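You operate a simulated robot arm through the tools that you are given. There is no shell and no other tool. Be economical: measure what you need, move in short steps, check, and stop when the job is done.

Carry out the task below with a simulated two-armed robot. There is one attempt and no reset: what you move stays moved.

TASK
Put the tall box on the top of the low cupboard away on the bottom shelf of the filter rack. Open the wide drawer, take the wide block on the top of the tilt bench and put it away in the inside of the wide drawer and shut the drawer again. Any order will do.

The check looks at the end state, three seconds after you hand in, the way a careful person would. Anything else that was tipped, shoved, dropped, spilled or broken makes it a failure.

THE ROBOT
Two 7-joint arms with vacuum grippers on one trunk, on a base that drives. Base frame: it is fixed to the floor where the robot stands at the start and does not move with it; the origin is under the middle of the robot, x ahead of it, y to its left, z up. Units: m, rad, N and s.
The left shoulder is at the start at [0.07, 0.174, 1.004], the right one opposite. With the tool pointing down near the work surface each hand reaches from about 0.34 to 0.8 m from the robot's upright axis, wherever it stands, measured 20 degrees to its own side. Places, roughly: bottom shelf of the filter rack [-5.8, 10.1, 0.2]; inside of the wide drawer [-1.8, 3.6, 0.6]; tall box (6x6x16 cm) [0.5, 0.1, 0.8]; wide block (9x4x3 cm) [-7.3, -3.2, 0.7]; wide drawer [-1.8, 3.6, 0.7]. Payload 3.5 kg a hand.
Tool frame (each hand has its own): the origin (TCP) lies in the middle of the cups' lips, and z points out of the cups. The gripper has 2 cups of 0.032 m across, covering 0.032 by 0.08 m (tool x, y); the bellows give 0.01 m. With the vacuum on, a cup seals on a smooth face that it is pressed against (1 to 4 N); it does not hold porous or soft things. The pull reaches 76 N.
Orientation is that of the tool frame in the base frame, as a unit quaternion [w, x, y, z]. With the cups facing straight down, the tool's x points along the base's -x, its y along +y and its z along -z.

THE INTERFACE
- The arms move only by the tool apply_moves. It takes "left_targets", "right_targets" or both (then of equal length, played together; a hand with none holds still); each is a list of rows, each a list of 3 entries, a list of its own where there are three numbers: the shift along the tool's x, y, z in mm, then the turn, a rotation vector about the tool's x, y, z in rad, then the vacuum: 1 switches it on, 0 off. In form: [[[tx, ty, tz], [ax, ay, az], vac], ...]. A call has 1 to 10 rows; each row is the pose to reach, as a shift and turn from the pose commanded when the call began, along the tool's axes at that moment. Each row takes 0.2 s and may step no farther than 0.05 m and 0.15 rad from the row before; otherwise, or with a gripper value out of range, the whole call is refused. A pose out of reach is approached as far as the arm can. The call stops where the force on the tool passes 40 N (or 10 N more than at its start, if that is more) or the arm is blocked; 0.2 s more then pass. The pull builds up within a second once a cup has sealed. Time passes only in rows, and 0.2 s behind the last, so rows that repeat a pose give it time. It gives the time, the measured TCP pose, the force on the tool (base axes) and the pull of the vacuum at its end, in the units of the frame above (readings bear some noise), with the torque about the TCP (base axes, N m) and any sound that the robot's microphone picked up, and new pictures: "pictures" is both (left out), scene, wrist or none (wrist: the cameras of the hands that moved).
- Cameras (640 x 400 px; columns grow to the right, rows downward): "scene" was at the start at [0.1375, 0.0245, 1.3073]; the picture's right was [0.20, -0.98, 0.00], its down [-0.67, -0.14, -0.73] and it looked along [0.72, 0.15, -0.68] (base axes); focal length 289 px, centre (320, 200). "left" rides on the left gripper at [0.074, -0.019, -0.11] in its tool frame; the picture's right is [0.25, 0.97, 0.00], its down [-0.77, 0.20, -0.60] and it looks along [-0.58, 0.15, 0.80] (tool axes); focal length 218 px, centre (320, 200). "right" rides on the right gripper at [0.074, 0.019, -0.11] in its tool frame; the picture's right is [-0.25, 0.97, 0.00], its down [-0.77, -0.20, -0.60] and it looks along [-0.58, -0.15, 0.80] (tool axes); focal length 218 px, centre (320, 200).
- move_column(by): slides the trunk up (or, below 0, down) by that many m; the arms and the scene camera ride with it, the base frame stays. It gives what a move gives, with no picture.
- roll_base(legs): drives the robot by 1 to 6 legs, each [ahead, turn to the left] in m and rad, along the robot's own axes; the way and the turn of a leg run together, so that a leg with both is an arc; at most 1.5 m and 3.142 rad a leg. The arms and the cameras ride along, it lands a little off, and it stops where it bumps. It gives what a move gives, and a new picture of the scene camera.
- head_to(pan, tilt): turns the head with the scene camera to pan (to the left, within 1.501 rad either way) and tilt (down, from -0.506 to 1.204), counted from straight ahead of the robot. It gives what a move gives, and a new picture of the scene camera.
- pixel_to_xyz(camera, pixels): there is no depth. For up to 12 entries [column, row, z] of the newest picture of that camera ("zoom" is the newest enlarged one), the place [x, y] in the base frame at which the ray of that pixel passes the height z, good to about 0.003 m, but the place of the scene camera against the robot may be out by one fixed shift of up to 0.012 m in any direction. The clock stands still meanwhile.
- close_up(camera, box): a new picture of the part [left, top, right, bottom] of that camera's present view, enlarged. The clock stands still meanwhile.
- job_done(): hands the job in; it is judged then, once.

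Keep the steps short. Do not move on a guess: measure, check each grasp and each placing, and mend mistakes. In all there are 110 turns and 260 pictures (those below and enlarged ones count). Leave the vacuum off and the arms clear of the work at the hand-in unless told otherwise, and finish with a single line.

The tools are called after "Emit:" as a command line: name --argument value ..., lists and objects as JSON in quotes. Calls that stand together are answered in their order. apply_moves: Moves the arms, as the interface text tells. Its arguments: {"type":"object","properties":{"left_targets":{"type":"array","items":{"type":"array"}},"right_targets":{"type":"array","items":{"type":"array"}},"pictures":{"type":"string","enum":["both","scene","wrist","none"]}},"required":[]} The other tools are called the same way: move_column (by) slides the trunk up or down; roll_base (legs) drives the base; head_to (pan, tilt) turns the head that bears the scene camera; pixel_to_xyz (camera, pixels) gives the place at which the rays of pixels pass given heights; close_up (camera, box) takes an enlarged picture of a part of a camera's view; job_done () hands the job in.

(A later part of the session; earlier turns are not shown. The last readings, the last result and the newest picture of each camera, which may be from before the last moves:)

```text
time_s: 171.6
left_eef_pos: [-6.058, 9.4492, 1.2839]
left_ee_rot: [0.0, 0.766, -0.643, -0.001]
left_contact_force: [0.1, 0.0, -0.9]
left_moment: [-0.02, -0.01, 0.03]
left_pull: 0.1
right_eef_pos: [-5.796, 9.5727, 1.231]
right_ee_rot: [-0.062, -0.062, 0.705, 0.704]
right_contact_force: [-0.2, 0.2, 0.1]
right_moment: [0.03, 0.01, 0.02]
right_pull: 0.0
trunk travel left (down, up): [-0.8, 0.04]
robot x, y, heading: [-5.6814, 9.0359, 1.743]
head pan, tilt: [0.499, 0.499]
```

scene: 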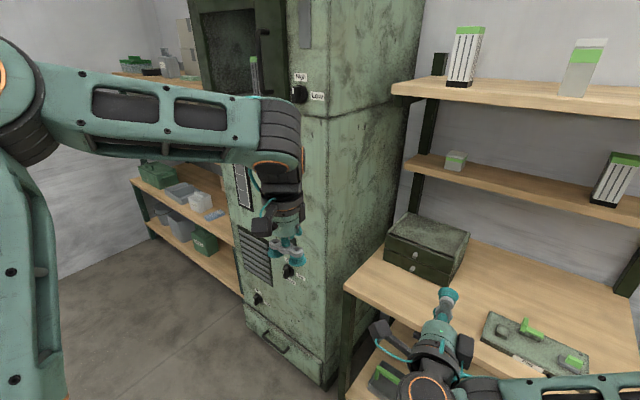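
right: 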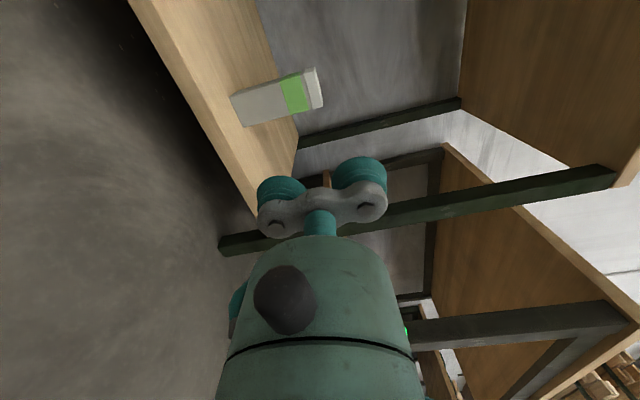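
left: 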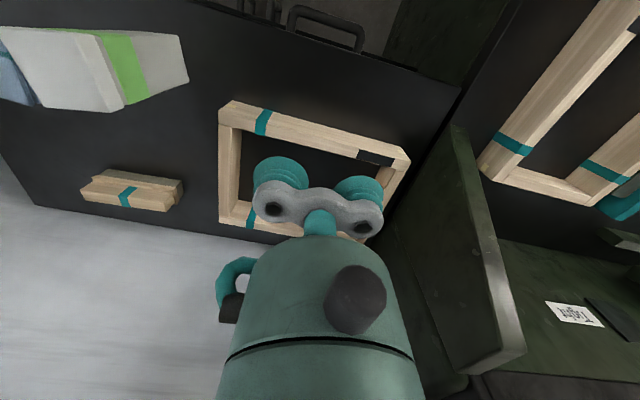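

Next the wide block. I back off slightly, turn left to face west, and look for a route south.

Emit:
roll_base --legs '[[-0.08, 0.0], [0.0, 1.4]]'

Emit:
head_to --pan 0.6 --tilt 0.3

Emit:
head_to --pan 1.4 --tilt 0.3

```text
time_s: 176.1
left_eef_pos: [-6.1358, 8.6547, 1.2824]
left_ee_rot: [0.0, 1.0, 0.006, 0.0]
left_contact_force: [-0.3, -0.6, -0.3]
left_moment: [0.01, 0.02, 0.0]
left_pull: 0.0
right_eef_pos: [-6.2155, 8.9339, 1.2312]
right_ee_rot: [0.503, 0.504, -0.497, -0.496]
right_contact_force: [0.3, 0.0, -0.3]
right_moment: [-0.01, 0.03, -0.02]
right_pull: 0.0
trunk travel left (down, up): [-0.8, 0.04]
robot x, y, heading: [-5.6682, 8.9561, -3.132]
head pan, tilt: [0.499, 0.499]
```

scene: 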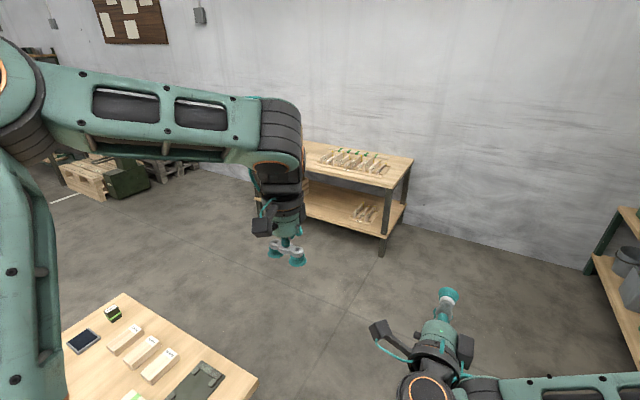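

```text
time_s: 176.8
left_eef_pos: [-6.1366, 8.6555, 1.2829]
left_ee_rot: [0.0, 1.0, 0.007, 0.0]
left_contact_force: [0.1, -0.5, 0.9]
left_moment: [-0.01, 0.04, 0.01]
left_pull: 0.1
right_eef_pos: [-6.2156, 8.9333, 1.2314]
right_ee_rot: [0.503, 0.504, -0.497, -0.496]
right_contact_force: [0.7, 0.4, 0.2]
right_moment: [0.0, 0.01, -0.03]
right_pull: 0.0
trunk travel left (down, up): [-0.8, 0.04]
robot x, y, heading: [-5.6709, 8.9591, -3.13]
head pan, tilt: [0.6, 0.3]
```

scene: 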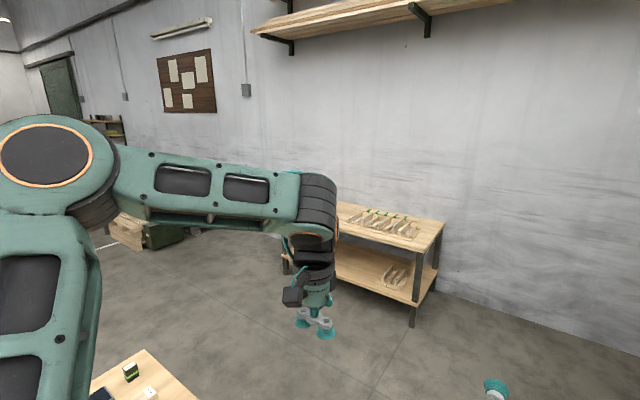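

```text
time_s: 177.9
left_eef_pos: [-6.1362, 8.6555, 1.2841]
left_ee_rot: [0.0, 1.0, 0.006, 0.0]
left_contact_force: [-0.1, 0.1, -0.6]
left_moment: [0.01, 0.0, 0.03]
left_pull: 0.0
right_eef_pos: [-6.2157, 8.9336, 1.2296]
right_ee_rot: [0.503, 0.504, -0.497, -0.496]
right_contact_force: [0.1, -0.5, 0.6]
right_moment: [0.05, -0.04, 0.03]
right_pull: 0.1
trunk travel left (down, up): [-0.8, 0.04]
robot x, y, heading: [-5.6713, 8.9586, -3.128]
head pan, tilt: [1.4, 0.3]
```

scene: 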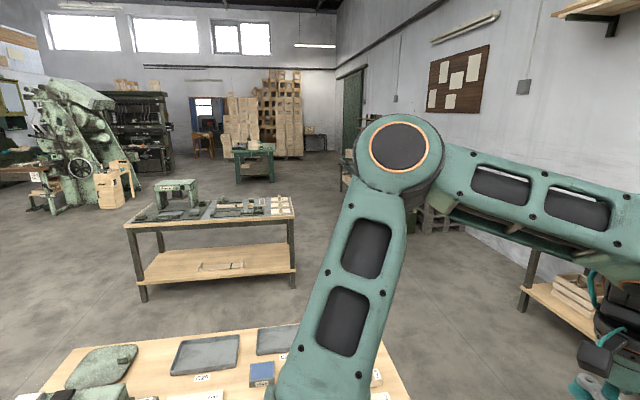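

Emit:
pixel_to_xyz --camera "scene" --pixels '[[294, 285, 0.0], [143, 300, 0.0], [238, 183, 0.0], [273, 183, 0.0], [520, 310, 0.0], [450, 232, 0.0], [345, 190, 0.0], [410, 395, 0.76], [300, 158, 0.0], [310, 140, 0.7]]'

Emit:
close_up --camera "scene" --box '[140, 60, 460, 260]'

```text
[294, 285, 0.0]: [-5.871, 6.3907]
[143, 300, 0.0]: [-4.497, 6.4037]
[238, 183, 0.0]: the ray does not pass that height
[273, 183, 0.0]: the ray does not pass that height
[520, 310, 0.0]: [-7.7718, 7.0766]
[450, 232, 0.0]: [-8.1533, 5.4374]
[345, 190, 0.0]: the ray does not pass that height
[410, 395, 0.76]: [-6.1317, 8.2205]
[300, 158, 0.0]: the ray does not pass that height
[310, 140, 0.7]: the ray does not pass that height
```

```text
2.00 times, centred on (300, 160) of scene
```

zoom: 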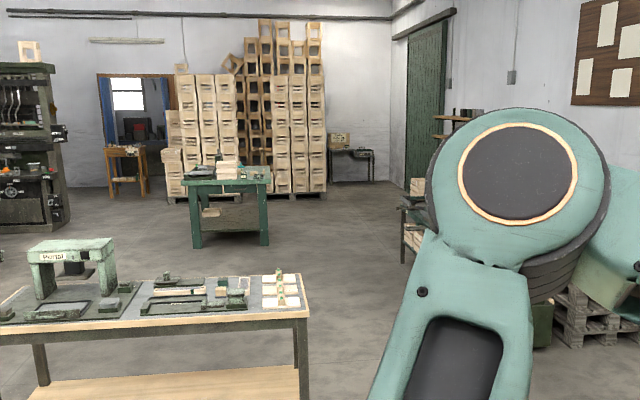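

Free lane along x ≈ −6.95. I drive there, turn south and go.

Emit:
roll_base --legs '[[1.28, 0.0], [0.0, 1.56], [1.3, 0.0], [1.3, 0.0], [1.3, 0.0]]'

Emit:
head_to --pan 0.0 --tilt 0.25

```text
time_s: 204.6
left_eef_pos: [-6.5721, 4.9395, 1.2836]
left_ee_rot: [0.001, 0.707, 0.707, 0.001]
left_contact_force: [0.3, -0.9, 0.1]
left_moment: [0.0, 0.03, 0.0]
left_pull: 0.1
right_eef_pos: [-6.8517, 4.8635, 1.2313]
right_ee_rot: [0.707, 0.707, 0.001, 0.001]
right_contact_force: [1.8, -0.3, -1.6]
right_moment: [0.01, -0.03, -0.03]
right_pull: 0.0
trunk travel left (down, up): [-0.8, 0.04]
robot x, y, heading: [-6.8694, 5.4084, -1.571]
head pan, tilt: [1.4, 0.3]
stopped in leg 5: the robot was blocked; the commanded pose is now the measured one
```

scene: 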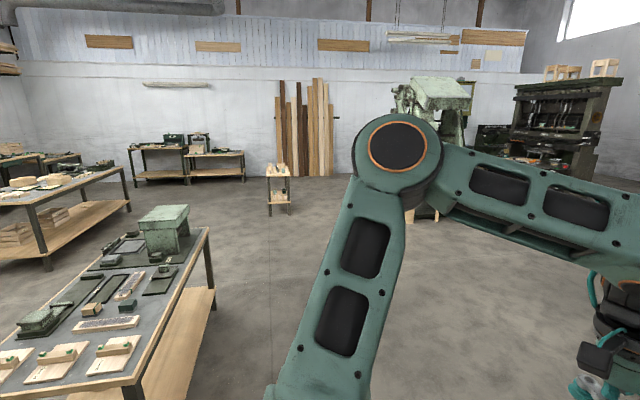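

```text
time_s: 206.1
left_eef_pos: [-6.5723, 4.9414, 1.2839]
left_ee_rot: [0.001, 0.707, 0.707, 0.0]
left_contact_force: [-0.1, -0.5, 0.0]
left_moment: [-0.02, -0.02, 0.02]
left_pull: 0.1
right_eef_pos: [-6.8501, 4.8638, 1.232]
right_ee_rot: [0.707, 0.707, 0.001, 0.002]
right_contact_force: [0.1, 0.0, 1.1]
right_moment: [0.03, 0.01, 0.0]
right_pull: 0.1
trunk travel left (down, up): [-0.8, 0.04]
robot x, y, heading: [-6.8691, 5.4133, -1.574]
head pan, tilt: [0.0, 0.25]
```

scene: 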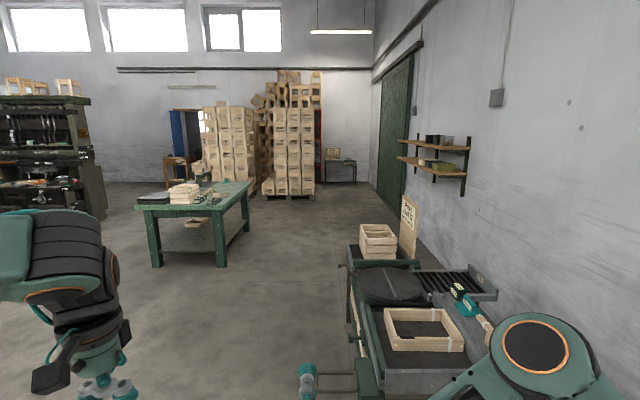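

The base stopped early at y 5.41. I look down to see what blocks it.

Emit:
head_to --pan 0.0 --tilt 1.1

Emit:
head_to --pan -0.6 --tilt 0.9

```text
time_s: 207.3
left_eef_pos: [-6.572, 4.9411, 1.2837]
left_ee_rot: [0.002, 0.708, 0.706, 0.0]
left_contact_force: [0.3, 0.0, 0.0]
left_moment: [0.0, 0.04, 0.02]
left_pull: 0.0
right_eef_pos: [-6.8483, 4.864, 1.2312]
right_ee_rot: [0.707, 0.707, 0.001, 0.002]
right_contact_force: [-0.3, 0.6, 0.4]
right_moment: [0.03, -0.01, -0.01]
right_pull: 0.0
trunk travel left (down, up): [-0.8, 0.04]
robot x, y, heading: [-6.8711, 5.4073, -1.578]
head pan, tilt: [0.0, 1.1]
```

scene: 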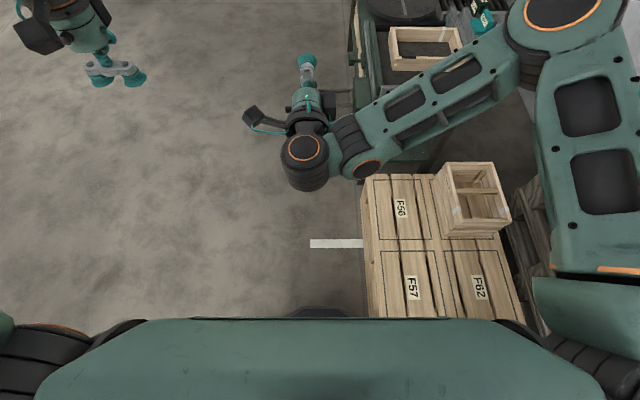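

```text
time_s: 208.3
left_eef_pos: [-6.5714, 4.9392, 1.2852]
left_ee_rot: [0.001, 0.708, 0.707, 0.001]
left_contact_force: [-0.1, 0.0, 0.3]
left_moment: [0.02, 0.0, 0.0]
left_pull: 0.1
right_eef_pos: [-6.8502, 4.8649, 1.2324]
right_ee_rot: [0.707, 0.707, 0.001, 0.002]
right_contact_force: [-1.1, -0.2, 0.2]
right_moment: [-0.01, 0.01, 0.02]
right_pull: 0.1
trunk travel left (down, up): [-0.8, 0.04]
robot x, y, heading: [-6.8708, 5.4068, -1.573]
head pan, tilt: [-0.6, 0.901]
```

scene: 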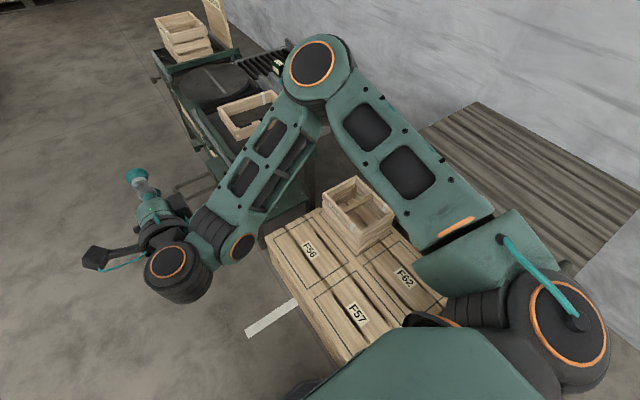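

The right side of the base met a stack of crates. I back off 0.4 m straight and look at the stack.

Emit:
roll_base --legs '[[-0.4, 0.0]]'

Emit:
pixel_to_xyz --camera "scene" --pixels '[[265, 237, 0.4], [350, 365, 0.4]]'

```text
time_s: 210.8
left_eef_pos: [-6.5768, 5.3271, 1.2837]
left_ee_rot: [0.001, 0.716, 0.698, 0.0]
left_contact_force: [0.1, 0.3, -0.7]
left_moment: [0.0, 0.0, 0.0]
left_pull: 0.1
right_eef_pos: [-6.8564, 5.2572, 1.2306]
right_ee_rot: [0.707, 0.707, -0.006, -0.006]
right_contact_force: [0.1, 0.8, -0.7]
right_moment: [0.03, -0.01, -0.02]
right_pull: 0.0
trunk travel left (down, up): [-0.8, 0.04]
robot x, y, heading: [-6.8625, 5.8038, -1.596]
head pan, tilt: [-0.6, 0.901]
```

scene: 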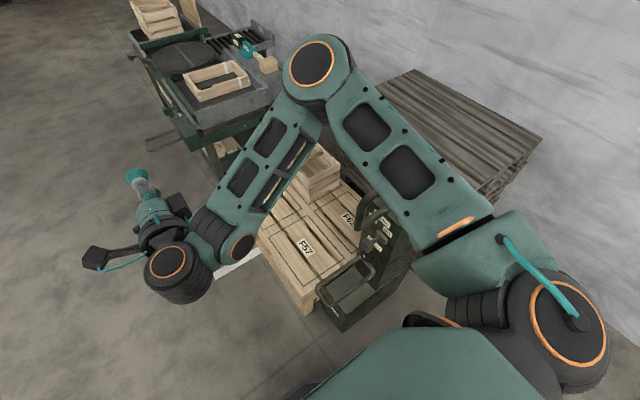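

```text
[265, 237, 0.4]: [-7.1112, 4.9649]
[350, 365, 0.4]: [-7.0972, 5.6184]
```

Emit:
close_up --camera "scene" --box '[220, 150, 440, 350]'

Emit:
pixel_to_xyz --camera "scene" --pixels '[[305, 312, 0.0], [305, 280, 0.4], [342, 330, 0.0], [258, 238, 0.4], [342, 310, 0.25], [148, 148, 0.4], [145, 140, 0.5]]'

```text
2.00 times, centred on (330, 250) of scene
```

zoom: 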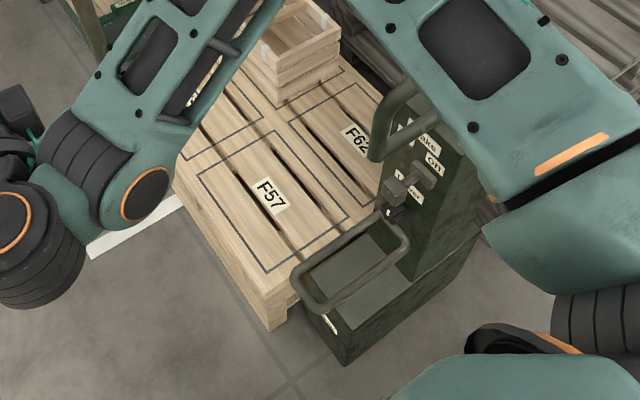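

```text
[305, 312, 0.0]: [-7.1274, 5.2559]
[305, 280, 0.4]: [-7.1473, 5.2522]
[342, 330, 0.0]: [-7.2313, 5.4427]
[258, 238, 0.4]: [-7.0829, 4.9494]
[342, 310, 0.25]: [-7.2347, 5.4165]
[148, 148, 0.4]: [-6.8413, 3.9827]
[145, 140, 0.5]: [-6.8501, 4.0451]
```

The crates are intact and the lane further left is free. I steer to x ≈ −6.35 and look ahead.

Emit:
roll_base --legs '[[0.0, 0.7], [0.85, 0.0], [0.0, -0.68]]'

Emit:
head_to --pan 0.0 --tilt 0.45

Emit:
close_up --camera "scene" --box '[160, 20, 480, 220]'

```text
time_s: 218.9
left_eef_pos: [-6.0961, 4.6618, 1.285]
left_ee_rot: [0.0, 0.731, 0.683, 0.0]
left_contact_force: [0.1, 1.3, -0.8]
left_moment: [-0.05, 0.01, 0.02]
left_pull: 0.0
right_eef_pos: [-6.379, 4.603, 1.2305]
right_ee_rot: [0.707, 0.706, -0.023, -0.023]
right_contact_force: [-1.0, 1.0, 0.2]
right_moment: [-0.01, 0.0, 0.03]
right_pull: 0.1
trunk travel left (down, up): [-0.8, 0.04]
robot x, y, heading: [-6.3602, 5.1515, -1.641]
head pan, tilt: [-0.6, 0.901]
```

scene: 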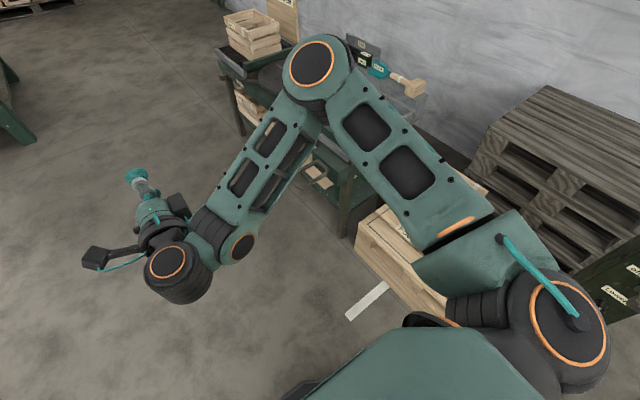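

```text
time_s: 219.9
left_eef_pos: [-6.0962, 4.6616, 1.2849]
left_ee_rot: [0.001, 0.73, 0.683, 0.0]
left_contact_force: [0.2, 0.2, 0.2]
left_moment: [0.02, 0.01, 0.0]
left_pull: 0.0
right_eef_pos: [-6.3791, 4.6038, 1.231]
right_ee_rot: [0.707, 0.707, -0.023, -0.023]
right_contact_force: [-0.6, 0.2, -0.4]
right_moment: [0.0, 0.02, 0.0]
right_pull: 0.1
trunk travel left (down, up): [-0.8, 0.04]
robot x, y, heading: [-6.3607, 5.1482, -1.639]
head pan, tilt: [0.0, 0.45]
```

scene: 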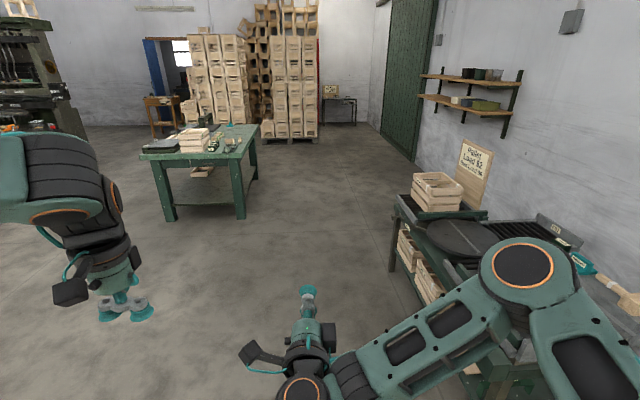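

```text
2.00 times, centred on (320, 120) of scene
```

zoom: 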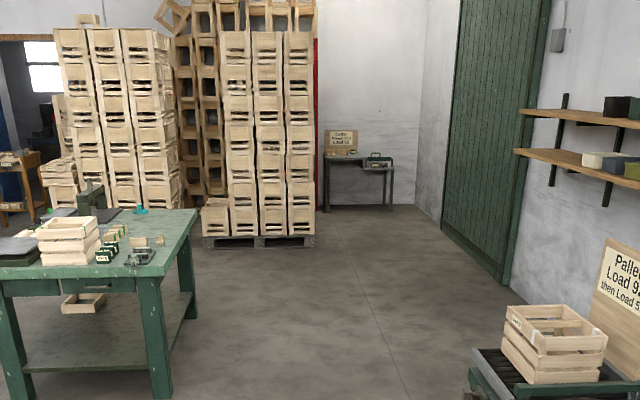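

The tilt bench is the small dark table by the far wall (zoom (358,165)). Measuring the corridor.

Emit:
pixel_to_xyz --camera "scene" --pixels '[[390, 270, 0.0], [395, 210, 0.7], [243, 219, 0.0], [257, 180, 0.0], [318, 142, 0.0], [412, 160, 0.0], [355, 125, 0.0], [170, 220, 0.0]]'

```text
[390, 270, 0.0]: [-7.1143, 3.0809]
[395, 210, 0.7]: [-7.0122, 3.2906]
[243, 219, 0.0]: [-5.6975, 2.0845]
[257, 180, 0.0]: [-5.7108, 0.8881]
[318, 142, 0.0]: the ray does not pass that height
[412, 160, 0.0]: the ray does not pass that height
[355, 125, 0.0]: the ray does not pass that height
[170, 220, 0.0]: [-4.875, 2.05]
```

Emit:
roll_base --legs '[[0.0, 0.05], [1.3, 0.0], [1.3, 0.0], [1.3, 0.0], [0.0, -0.12]]'

Emit:
close_up --camera "scene" --box '[220, 20, 480, 200]'

```text
time_s: 239.8
left_eef_pos: [-6.2027, 0.7155, 1.2836]
left_ee_rot: [0.001, 0.752, 0.66, 0.0]
left_contact_force: [0.1, 0.2, 0.0]
left_moment: [0.01, 0.03, 0.01]
left_pull: 0.2
right_eef_pos: [-6.4884, 0.6751, 1.2321]
right_ee_rot: [0.705, 0.706, -0.046, -0.045]
right_contact_force: [-0.4, -0.5, 0.9]
right_moment: [-0.02, -0.03, -0.02]
right_pull: 0.0
trunk travel left (down, up): [-0.8, 0.04]
robot x, y, heading: [-6.4381, 1.2214, -1.711]
head pan, tilt: [0.0, 0.45]
```

scene: 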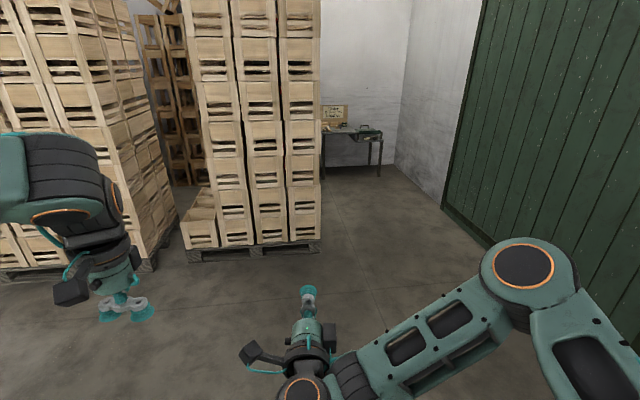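

```text
2.22 times, centred on (350, 110) of scene
```

zoom: 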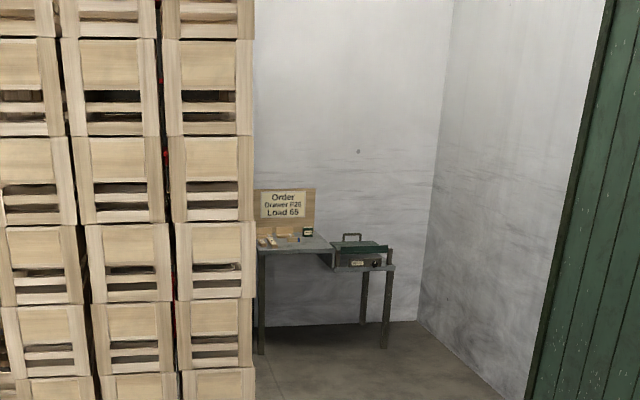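

Emit:
pixel_to_xyz --camera "scene" --pixels '[[320, 248, 0.0], [188, 258, 0.0], [325, 179, 0.0], [376, 177, 0.0], [442, 210, 0.0], [500, 252, 0.0], [395, 168, 0.0], [155, 272, 0.0]]'

```text
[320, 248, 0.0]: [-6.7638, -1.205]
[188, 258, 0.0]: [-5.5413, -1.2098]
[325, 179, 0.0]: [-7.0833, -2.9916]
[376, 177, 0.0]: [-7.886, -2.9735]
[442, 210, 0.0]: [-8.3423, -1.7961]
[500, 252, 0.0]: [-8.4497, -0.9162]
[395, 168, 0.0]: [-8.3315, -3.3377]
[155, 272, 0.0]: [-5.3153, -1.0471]
```

Crate stack edge at x −6.76, wall at x −8.35; bench front at y ≈ −2.98. I approach via (−7.55, −0.3), then south to y ≈ −1.6.

Emit:
roll_base --legs '[[0.0, -0.49], [0.95, 0.0], [0.92, 0.0], [0.0, 0.63], [1.2, 0.0]]'

Emit:
head_to --pan 0.2 --tilt 0.5

Emit:
close_up --camera "scene" --box '[240, 100, 460, 260]'

```text
time_s: 257.9
left_eef_pos: [-7.32, -1.9201, 1.2849]
left_ee_rot: [0.0, 0.72, 0.694, 0.001]
left_contact_force: [0.0, -0.5, -0.4]
left_moment: [0.02, 0.01, 0.02]
left_pull: 0.0
right_eef_pos: [-7.6004, -1.9863, 1.232]
right_ee_rot: [0.708, 0.706, -0.011, -0.011]
right_contact_force: [-0.2, -0.1, 0.1]
right_moment: [0.01, -0.01, -0.02]
right_pull: 0.1
trunk travel left (down, up): [-0.8, 0.04]
robot x, y, heading: [-7.6002, -1.439, -1.609]
head pan, tilt: [0.0, 0.45]
```

scene: 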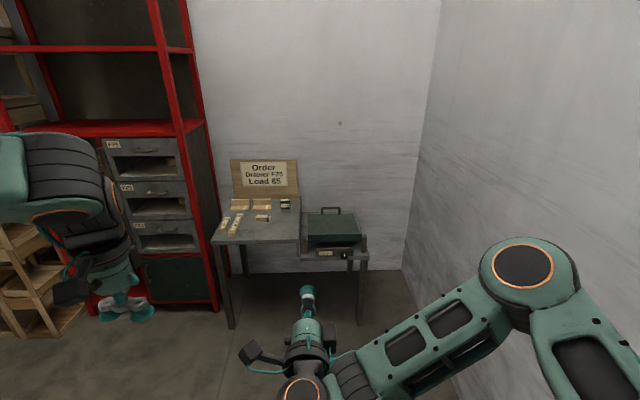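

```text
time_s: 258.6
left_eef_pos: [-7.3203, -1.9203, 1.2846]
left_ee_rot: [0.0, 0.72, 0.694, 0.001]
left_contact_force: [0.0, -0.2, -0.7]
left_moment: [0.0, 0.0, 0.01]
left_pull: 0.1
right_eef_pos: [-7.6009, -1.987, 1.2315]
right_ee_rot: [0.707, 0.707, -0.011, -0.011]
right_contact_force: [0.1, 0.1, 0.3]
right_moment: [-0.01, -0.01, -0.02]
right_pull: 0.0
trunk travel left (down, up): [-0.8, 0.04]
robot x, y, heading: [-7.5967, -1.4424, -1.609]
head pan, tilt: [0.201, 0.499]
```

scene: 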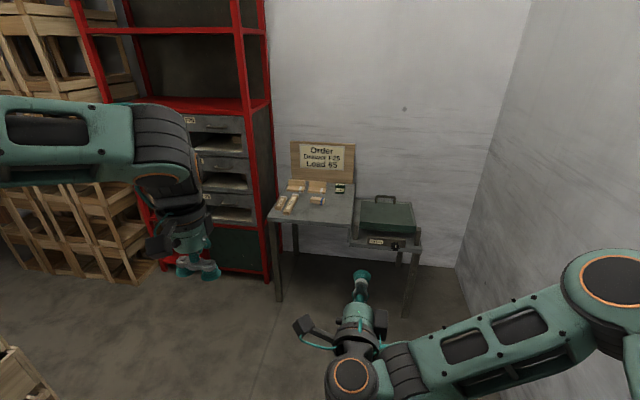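

```text
2.50 times, centred on (350, 180) of scene
```

zoom: 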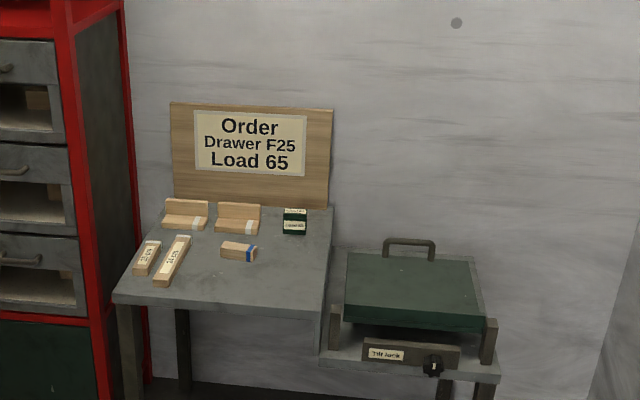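

The wide block is the one with the blue band at zoom (238,251). I drive 1.05 m closer and measure it.

Emit:
roll_base --legs '[[0.0, 0.04], [1.05, 0.0]]'

Emit:
head_to --pan 0.3 --tilt 0.9

Emit:
close_up --camera "scene" --box '[220, 100, 460, 250]'

```text
time_s: 264.4
left_eef_pos: [-7.3082, -2.9619, 1.2842]
left_ee_rot: [0.0, 0.708, 0.706, -0.001]
left_contact_force: [1.0, -0.1, -0.1]
left_moment: [0.0, -0.01, 0.03]
left_pull: 0.0
right_eef_pos: [-7.5863, -3.0362, 1.2331]
right_ee_rot: [0.707, 0.707, 0.001, 0.001]
right_contact_force: [0.4, -0.2, 0.0]
right_moment: [0.01, 0.0, -0.02]
right_pull: 0.0
trunk travel left (down, up): [-0.8, 0.04]
robot x, y, heading: [-7.5991, -2.4914, -1.577]
head pan, tilt: [0.201, 0.499]
```

scene: 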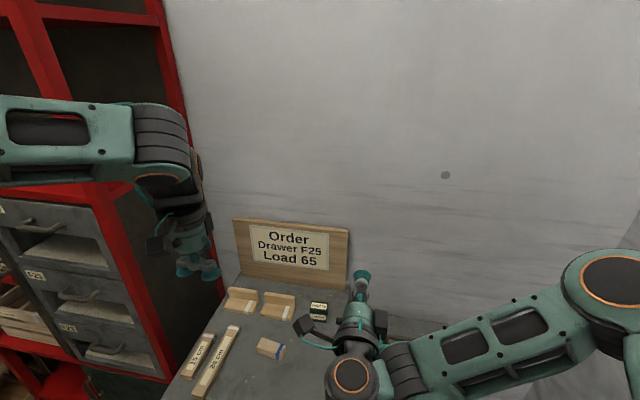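

```text
time_s: 265.3
left_eef_pos: [-7.3083, -2.9612, 1.2839]
left_ee_rot: [0.001, 0.709, 0.705, 0.001]
left_contact_force: [0.2, -0.3, 0.4]
left_moment: [0.0, -0.03, 0.01]
left_pull: 0.1
right_eef_pos: [-7.5881, -3.0379, 1.2306]
right_ee_rot: [0.707, 0.708, 0.001, 0.001]
right_contact_force: [0.0, -0.1, -0.4]
right_moment: [-0.03, -0.03, 0.0]
right_pull: 0.1
trunk travel left (down, up): [-0.8, 0.04]
robot x, y, heading: [-7.6037, -2.4923, -1.575]
head pan, tilt: [0.3, 0.901]
```

scene: 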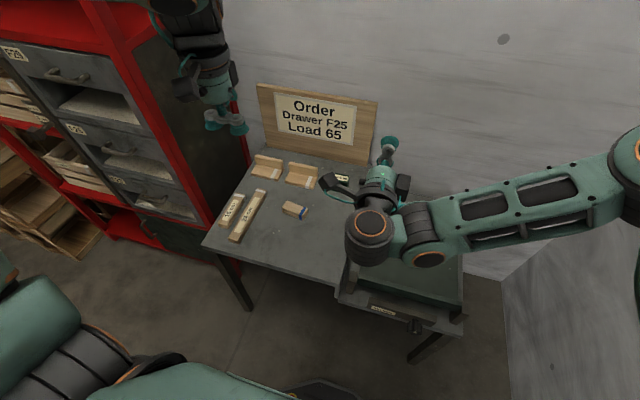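

```text
2.67 times, centred on (340, 175) of scene
```

zoom: 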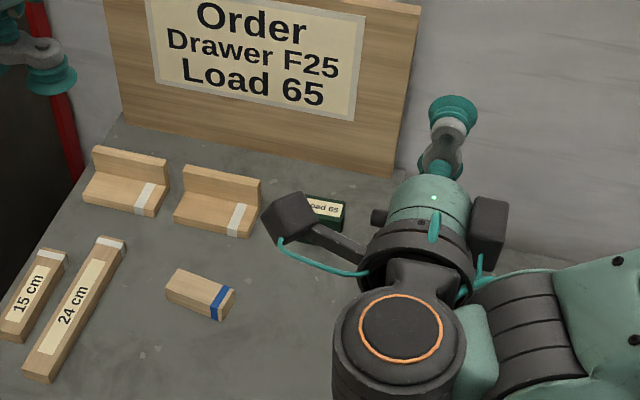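

Emit:
close_up --camera "scene" --box '[270, 185, 330, 230]'

```text
8.89 times, centred on (300, 208) of scene
```

zoom: 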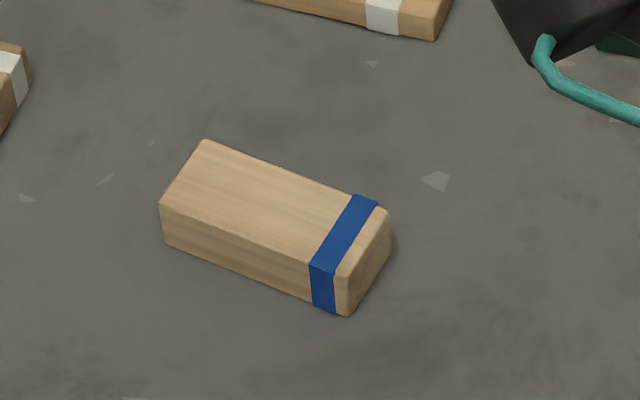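

Emit:
pixel_to_xyz --camera "zoom" --pixels '[[203, 140, 0.75], [390, 210, 0.75], [345, 277, 0.75], [160, 204, 0.75], [168, 244, 0.72], [348, 316, 0.72], [275, 207, 0.75]]'

Emit:
close_up --camera "left" --box '[160, 0, 480, 200]'

```text
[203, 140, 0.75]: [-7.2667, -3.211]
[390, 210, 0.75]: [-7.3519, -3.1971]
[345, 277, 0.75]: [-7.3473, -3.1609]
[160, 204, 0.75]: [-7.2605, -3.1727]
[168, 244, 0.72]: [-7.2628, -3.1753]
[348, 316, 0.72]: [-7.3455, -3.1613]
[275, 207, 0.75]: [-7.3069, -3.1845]
```

```text
2.00 times, centred on (320, 100) of left
```

zoom: 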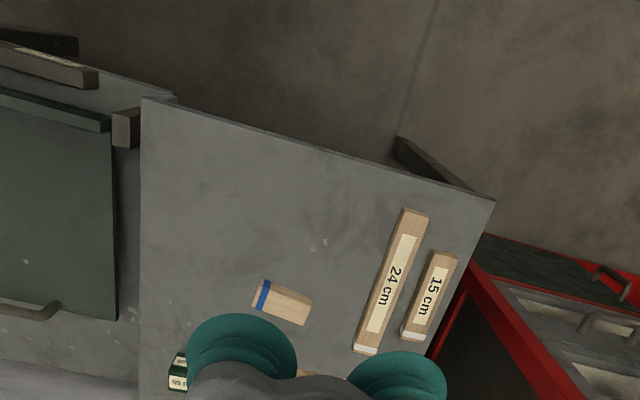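

Block centre ≈ (−7.31, −3.18), long axis −0.15 rad off the base x axis; top z 0.75. I bring the left hand above it at z ≈ 0.93, turned to match, then measure with its own camera.

Emit:
apply_moves --left_targets '[[[-40, 0, 0], [0, 0, 0.02], 0], [[-80, 0, 10], [0, 0, 0.04], 0], [[-120, -1, 40], [0, 0, 0.06], 0], [[-160, -2, 70], [0, 0, 0.08], 0], [[-185, -3, 110], [0, 0, 0.1], 0], [[-205, -3, 155], [0, 0, 0.12], 0], [[-215, -4, 200], [0, 0, 0.14], 0], [[-219, -4, 245], [0, 0, 0.151], 0], [[-219, -4, 290], [0, 0, 0.151], 0], [[-219, -4, 330], [0, 0, 0.151], 0]]' --pictures "both"

Emit:
close_up --camera "left" --box '[200, 60, 440, 210]'

```text
time_s: 267.5
left_eef_pos: [-7.3125, -3.1823, 0.9529]
left_ee_rot: [0.0, 0.76, 0.649, 0.001]
left_contact_force: [0.1, -0.4, -0.2]
left_moment: [-0.02, 0.03, 0.0]
left_pull: 0.1
right_eef_pos: [-7.587, -3.0391, 1.2306]
right_ee_rot: [0.706, 0.708, 0.0, 0.001]
right_contact_force: [-0.8, 0.0, -0.1]
right_moment: [0.02, 0.0, -0.01]
right_pull: 0.0
trunk travel left (down, up): [-0.8, 0.04]
robot x, y, heading: [-7.6042, -2.487, -1.578]
head pan, tilt: [0.3, 0.901]
```

scene: 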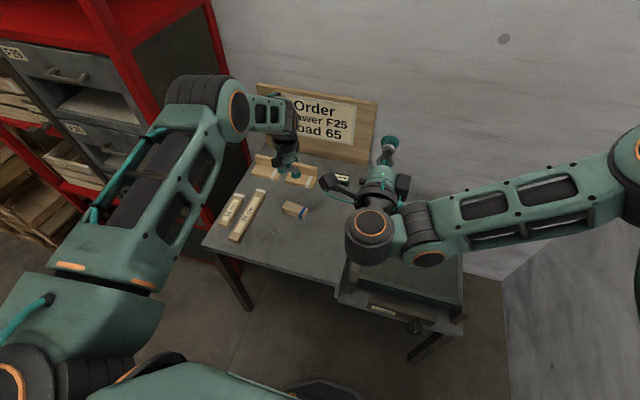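
left: 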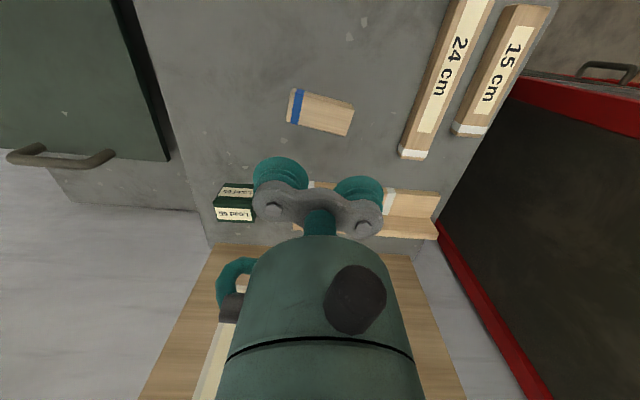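

```text
2.67 times, centred on (320, 135) of left
```

zoom: 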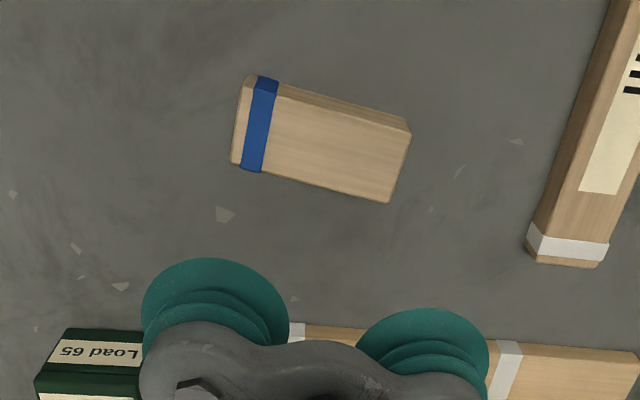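

Emit:
pixel_to_xyz --camera "zoom" --pixels '[[241, 92, 0.75], [409, 135, 0.75], [388, 203, 0.75], [232, 163, 0.75], [320, 147, 0.75], [258, 76, 0.72], [405, 118, 0.72]]'

```text
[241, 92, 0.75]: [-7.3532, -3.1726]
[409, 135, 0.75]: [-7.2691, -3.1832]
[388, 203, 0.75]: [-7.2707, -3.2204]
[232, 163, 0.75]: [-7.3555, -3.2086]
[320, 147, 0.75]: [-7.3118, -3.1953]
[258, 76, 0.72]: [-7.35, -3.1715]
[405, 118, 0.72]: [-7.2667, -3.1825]
```

Left-hand camera puts the block centre at (−7.312, −3.196). I correct and descend to z ≈ 0.81 to refine.

Emit:
apply_moves --left_targets '[[[-7, 1, 40], [0, 0, -0.01], 0], [[-13, 2, 80], [0, 0, -0.02], 0], [[-13, 2, 115], [0, 0, -0.02], 0], [[-13, 2, 143], [0, 0, -0.02], 0], [[-13, 2, 143], [0, 0, -0.02], 0]]' --pictures "both"

Emit:
close_up --camera "left" --box '[200, 90, 440, 240]'

```text
time_s: 268.7
left_eef_pos: [-7.3151, -3.1874, 0.8154]
left_ee_rot: [0.001, 0.753, 0.658, 0.0]
left_contact_force: [-0.1, -0.5, 0.4]
left_moment: [0.03, -0.01, -0.01]
left_pull: 0.0
left hand out of reach, approached as far as the arm can: row 4, 5
right_eef_pos: [-7.587, -3.0378, 1.2317]
right_ee_rot: [0.707, 0.707, 0.0, 0.001]
right_contact_force: [0.4, -0.8, 0.5]
right_moment: [-0.02, -0.01, 0.01]
right_pull: 0.2
trunk travel left (down, up): [-0.8, 0.04]
robot x, y, heading: [-7.6019, -2.494, -1.576]
head pan, tilt: [0.3, 0.901]
```

scene: 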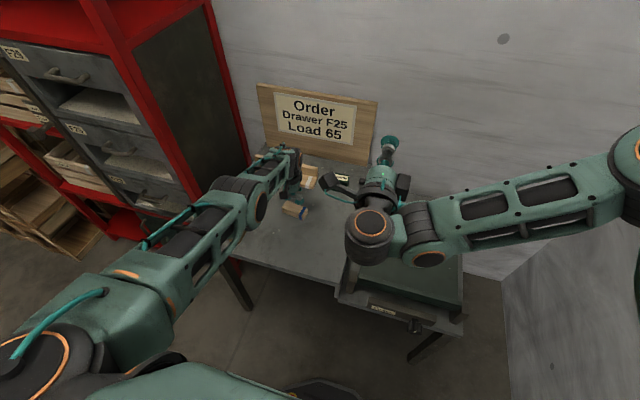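
left: 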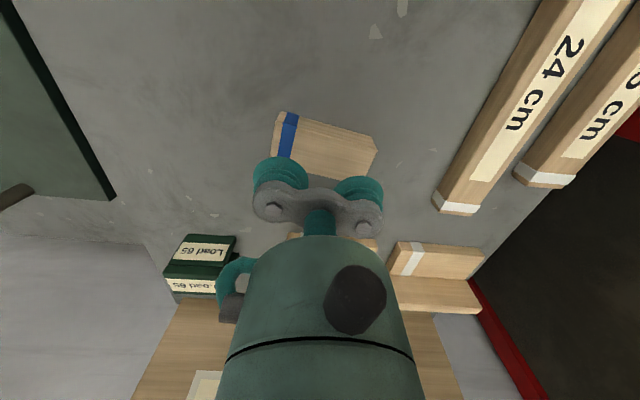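

```text
2.67 times, centred on (320, 165) of left
```

zoom: 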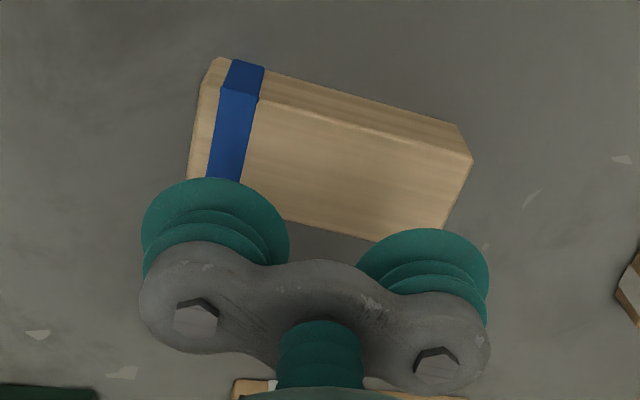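

The left arm is at its limit from this trunk height. I raise the hand 0.2 m and lower the trunk by 0.2 m.

Emit:
apply_moves --left_targets '[[[0, 0, -40], [0, 0, 0], 0], [[0, 0, -80], [0, 0, 0], 0], [[0, 0, -120], [0, 0, 0], 0], [[0, 0, -160], [0, 0, 0], 0], [[0, 0, -200], [0, 0, 0], 0], [[0, 0, -230], [0, 0, 0], 0]]' --pictures "none"

Emit:
move_column --by -0.2

Emit:
close_up --camera "left" --box '[200, 90, 440, 240]'

```text
time_s: 270.1
left_eef_pos: [-7.3161, -3.1868, 1.0463]
left_ee_rot: [0.001, 0.753, 0.658, 0.0]
left_contact_force: [0.3, 0.2, 0.0]
left_moment: [0.03, 0.02, -0.01]
left_pull: 0.1
right_eef_pos: [-7.5875, -3.0377, 1.2312]
right_ee_rot: [0.708, 0.706, 0.001, 0.0]
right_contact_force: [-0.6, 0.1, -0.1]
right_moment: [0.0, -0.01, 0.02]
right_pull: 0.1
trunk travel left (down, up): [-0.8, 0.04]
robot x, y, heading: [-7.6037, -2.492, -1.574]
head pan, tilt: [0.3, 0.901]
```

```text
time_s: 272.3
left_eef_pos: [-7.3167, -3.1879, 0.8466]
left_ee_rot: [0.0, 0.753, 0.658, 0.0]
left_contact_force: [0.2, 0.1, 0.1]
left_moment: [0.02, -0.01, 0.02]
left_pull: 0.2
right_eef_pos: [-7.5877, -3.0374, 1.0308]
right_ee_rot: [0.707, 0.707, 0.001, 0.001]
right_contact_force: [0.7, 1.1, 0.4]
right_moment: [0.0, -0.03, 0.01]
right_pull: 0.1
trunk travel left (down, up): [-0.6, 0.24]
robot x, y, heading: [-7.6074, -2.4915, -1.574]
head pan, tilt: [0.3, 0.901]
```

```text
2.67 times, centred on (320, 165) of left
```

zoom: 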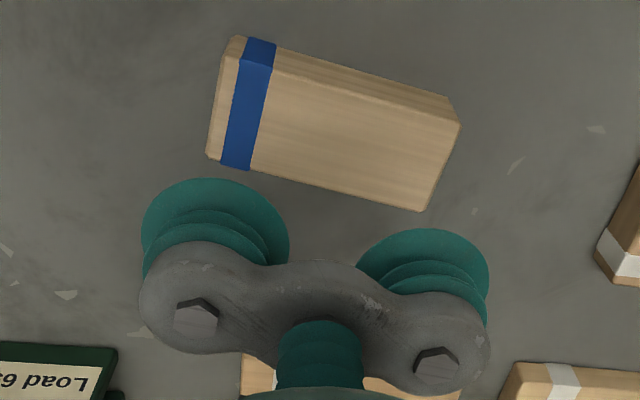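

Emit:
pixel_to_xyz --camera "zoom" --pixels '[[225, 56, 0.75], [460, 125, 0.75], [421, 211, 0.75], [206, 157, 0.75]]'

```text
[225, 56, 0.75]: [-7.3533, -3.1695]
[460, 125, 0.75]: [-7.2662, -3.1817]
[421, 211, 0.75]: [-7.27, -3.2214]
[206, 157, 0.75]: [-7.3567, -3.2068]
```

Refined: centre (−7.3116, −3.195). I correct by a few mm and descend with vacuum.

Emit:
apply_moves --left_targets '[[[-6, 6, 30], [0, 0, 0.015], 0], [[-6, 6, 65], [0, 0, 0.015], 0], [[-6, 6, 85], [0, 0, 0.015], 1], [[-6, 6, 92], [0, 0, 0.015], 1], [[-6, 6, 96], [0, 0, 0.015], 1], [[-6, 6, 99], [0, 0, 0.015], 1], [[-6, 6, 101], [0, 0, 0.015], 1], [[-6, 6, 101], [0, 0, 0.015], 1]]' --pictures "wrist"

```text
time_s: 274.1
left_eef_pos: [-7.3105, -3.1929, 0.7478]
left_ee_rot: [0.003, 0.757, 0.653, -0.001]
left_contact_force: [3.1, -4.4, 24.7]
left_moment: [0.16, 0.4, 0.05]
left_pull: 75.4
right_eef_pos: [-7.588, -3.0351, 1.0331]
right_ee_rot: [0.708, 0.706, 0.0, 0.002]
right_contact_force: [0.3, 0.4, 0.0]
right_moment: [0.02, -0.01, -0.01]
right_pull: 0.0
trunk travel left (down, up): [-0.6, 0.24]
robot x, y, heading: [-7.6075, -2.4916, -1.583]
head pan, tilt: [0.3, 0.901]
```

left: 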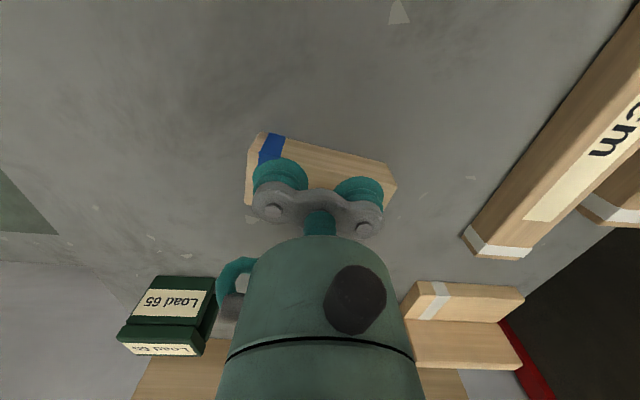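

Sealed at 75 N. I lift straight up.

Emit:
apply_moves --left_targets '[[[0, 0, -10], [0, 0, 0], 1], [[0, 0, -30], [0, 0, 0], 1], [[0, 0, -60], [0, 0, 0], 1], [[0, 0, -100], [0, 0, 0], 1], [[0, 0, -150], [0, 0, 0], 1], [[20, 0, -200], [0, 0, 0], 1], [[50, 0, -230], [0, 0, 0], 1], [[90, 0, -230], [0, 0, 0], 1], [[130, 0, -230], [0, 0, 0], 1], [[170, 0, -230], [0, 0, 0], 1]]' --pictures "both"

```text
refused: row 6 steps farther than a row can; nothing moved
```

Emit:
apply_moves --left_targets '[[[0, 0, -10], [0, 0, 0], 1], [[0, 0, -30], [0, 0, 0], 1], [[0, 0, -60], [0, 0, 0], 1], [[0, 0, -100], [0, 0, 0], 1], [[0, 0, -145], [0, 0, 0], 1], [[20, 0, -185], [0, 0, 0], 1], [[50, 0, -220], [0, 0, 0], 1], [[90, 0, -230], [0, 0, 0], 1], [[130, 0, -230], [0, 0, 0], 1], [[170, 0, -230], [0, 0, 0], 1]]' --pictures "both"

```text
time_s: 276.3
left_eef_pos: [-7.2907, -3.022, 0.9755]
left_ee_rot: [0.002, 0.757, 0.653, 0.0]
left_contact_force: [0.6, 1.2, 0.8]
left_moment: [-0.05, 0.0, -0.02]
left_pull: 75.9
right_eef_pos: [-7.5874, -3.0366, 1.0315]
right_ee_rot: [0.708, 0.706, 0.001, 0.001]
right_contact_force: [0.3, -0.3, 0.2]
right_moment: [-0.01, 0.03, 0.0]
right_pull: 0.0
trunk travel left (down, up): [-0.6, 0.24]
robot x, y, heading: [-7.6045, -2.4934, -1.579]
head pan, tilt: [0.3, 0.901]
```

scene: 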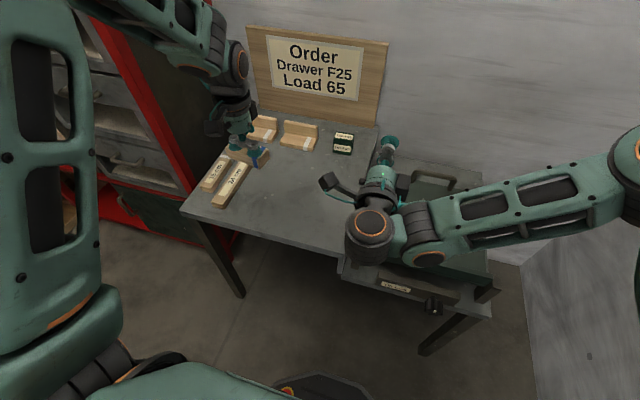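
left: 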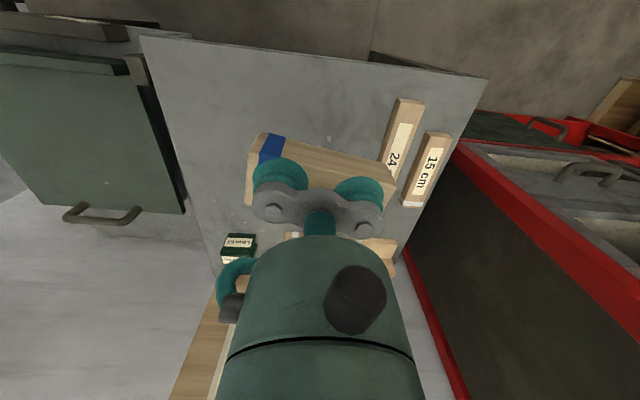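

The block hangs firmly. I raise the trunk, back out and retrace the lane north.

Emit:
move_column --by 0.2

Emit:
roll_base --legs '[[-1.1, 0.0], [-1.1, 0.0], [0.0, 2.5], [0.95, 0.0], [0.95, 0.0], [0.0, 0.66]]'

```text
time_s: 278.4
left_eef_pos: [-7.2919, -3.025, 1.175]
left_ee_rot: [0.001, 0.758, 0.652, 0.001]
left_contact_force: [-0.2, -0.3, -0.5]
left_moment: [0.02, 0.0, 0.04]
left_pull: 75.8
right_eef_pos: [-7.5869, -3.0376, 1.2328]
right_ee_rot: [0.707, 0.707, 0.0, 0.001]
right_contact_force: [0.2, -0.7, -0.6]
right_moment: [-0.02, 0.02, 0.02]
right_pull: 0.1
trunk travel left (down, up): [-0.8, 0.04]
robot x, y, heading: [-7.6071, -2.4894, -1.576]
head pan, tilt: [0.3, 0.901]
```

```text
time_s: 306.2
left_eef_pos: [-6.6872, 1.7787, 1.1747]
left_ee_rot: [0.0, -0.635, 0.772, 0.001]
left_contact_force: [0.0, 0.4, -1.2]
left_moment: [-0.04, 0.03, 0.02]
left_pull: 75.6
right_eef_pos: [-6.3898, 1.7775, 1.2319]
right_ee_rot: [0.015, 0.016, 0.707, 0.707]
right_contact_force: [0.6, 0.2, 0.7]
right_moment: [0.0, 0.0, -0.01]
right_pull: 0.0
trunk travel left (down, up): [-0.8, 0.04]
robot x, y, heading: [-6.4011, 1.2331, 1.517]
head pan, tilt: [0.3, 0.901]
```

scene: 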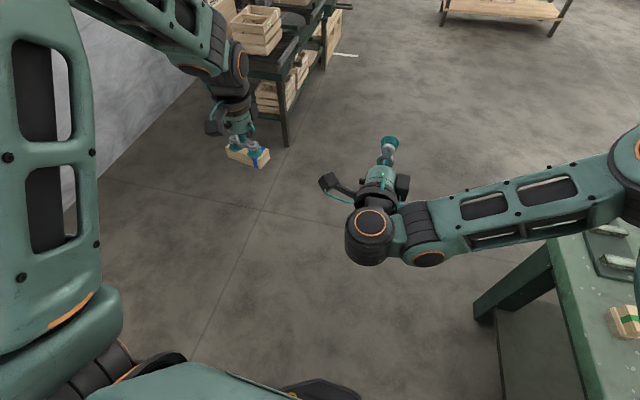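

Now north 2.6 m to y ≈ 3.9, then look east.

Emit:
roll_base --legs '[[1.3, 0.0], [1.3, 0.0], [0.0, -1.3]]'

Emit:
head_to --pan 0.0 --tilt 0.35

Emit:
close_up --camera "scene" --box '[120, 60, 520, 310]'

```text
time_s: 321.9
left_eef_pos: [-5.7991, 4.2085, 1.175]
left_ee_rot: [0.0, -0.037, 0.999, 0.001]
left_contact_force: [0.1, -0.1, -0.3]
left_moment: [-0.02, 0.01, 0.03]
left_pull: 75.7
right_eef_pos: [-5.7192, 3.9218, 1.2314]
right_ee_rot: [0.44, 0.441, 0.554, 0.553]
right_contact_force: [-0.8, 1.1, -0.3]
right_moment: [-0.01, 0.0, 0.01]
right_pull: 0.1
trunk travel left (down, up): [-0.8, 0.04]
robot x, y, heading: [-6.244, 3.7824, 0.217]
head pan, tilt: [0.3, 0.901]
```

scene: 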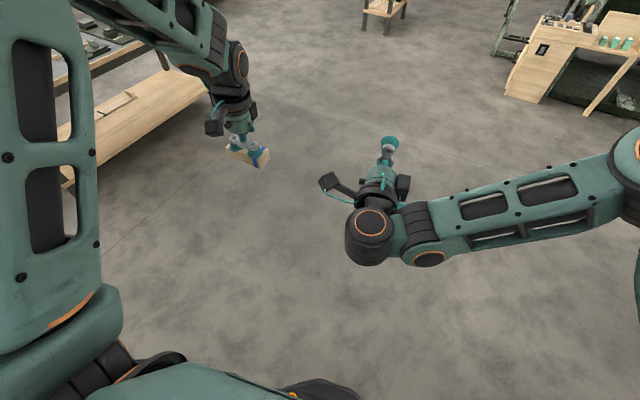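

```text
time_s: 322.9
left_eef_pos: [-5.7998, 4.2072, 1.1742]
left_ee_rot: [0.0, -0.037, 0.999, 0.001]
left_contact_force: [0.0, 0.1, -0.4]
left_moment: [0.0, -0.02, 0.01]
left_pull: 75.8
right_eef_pos: [-5.7202, 3.9216, 1.2315]
right_ee_rot: [0.44, 0.44, 0.553, 0.554]
right_contact_force: [0.2, 0.0, -0.3]
right_moment: [0.06, 0.02, -0.02]
right_pull: 0.1
trunk travel left (down, up): [-0.8, 0.04]
robot x, y, heading: [-6.2512, 3.7827, 0.214]
head pan, tilt: [0.0, 0.351]
```

scene: 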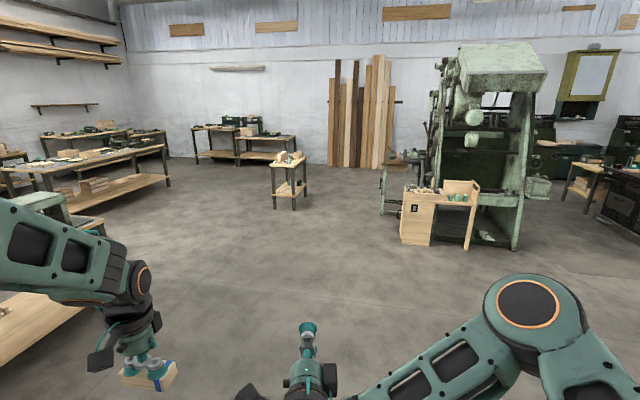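

```text
1.60 times, centred on (320, 185) of scene
```

zoom: 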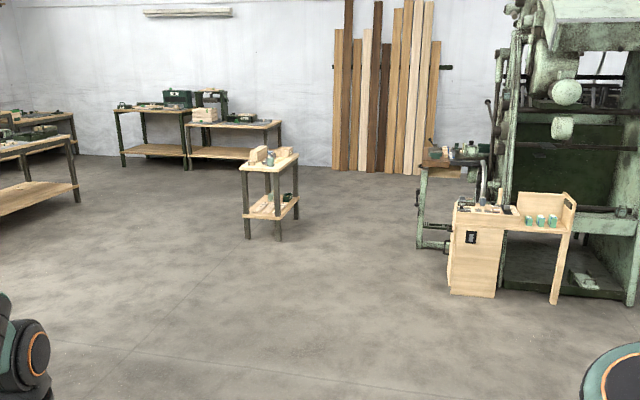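

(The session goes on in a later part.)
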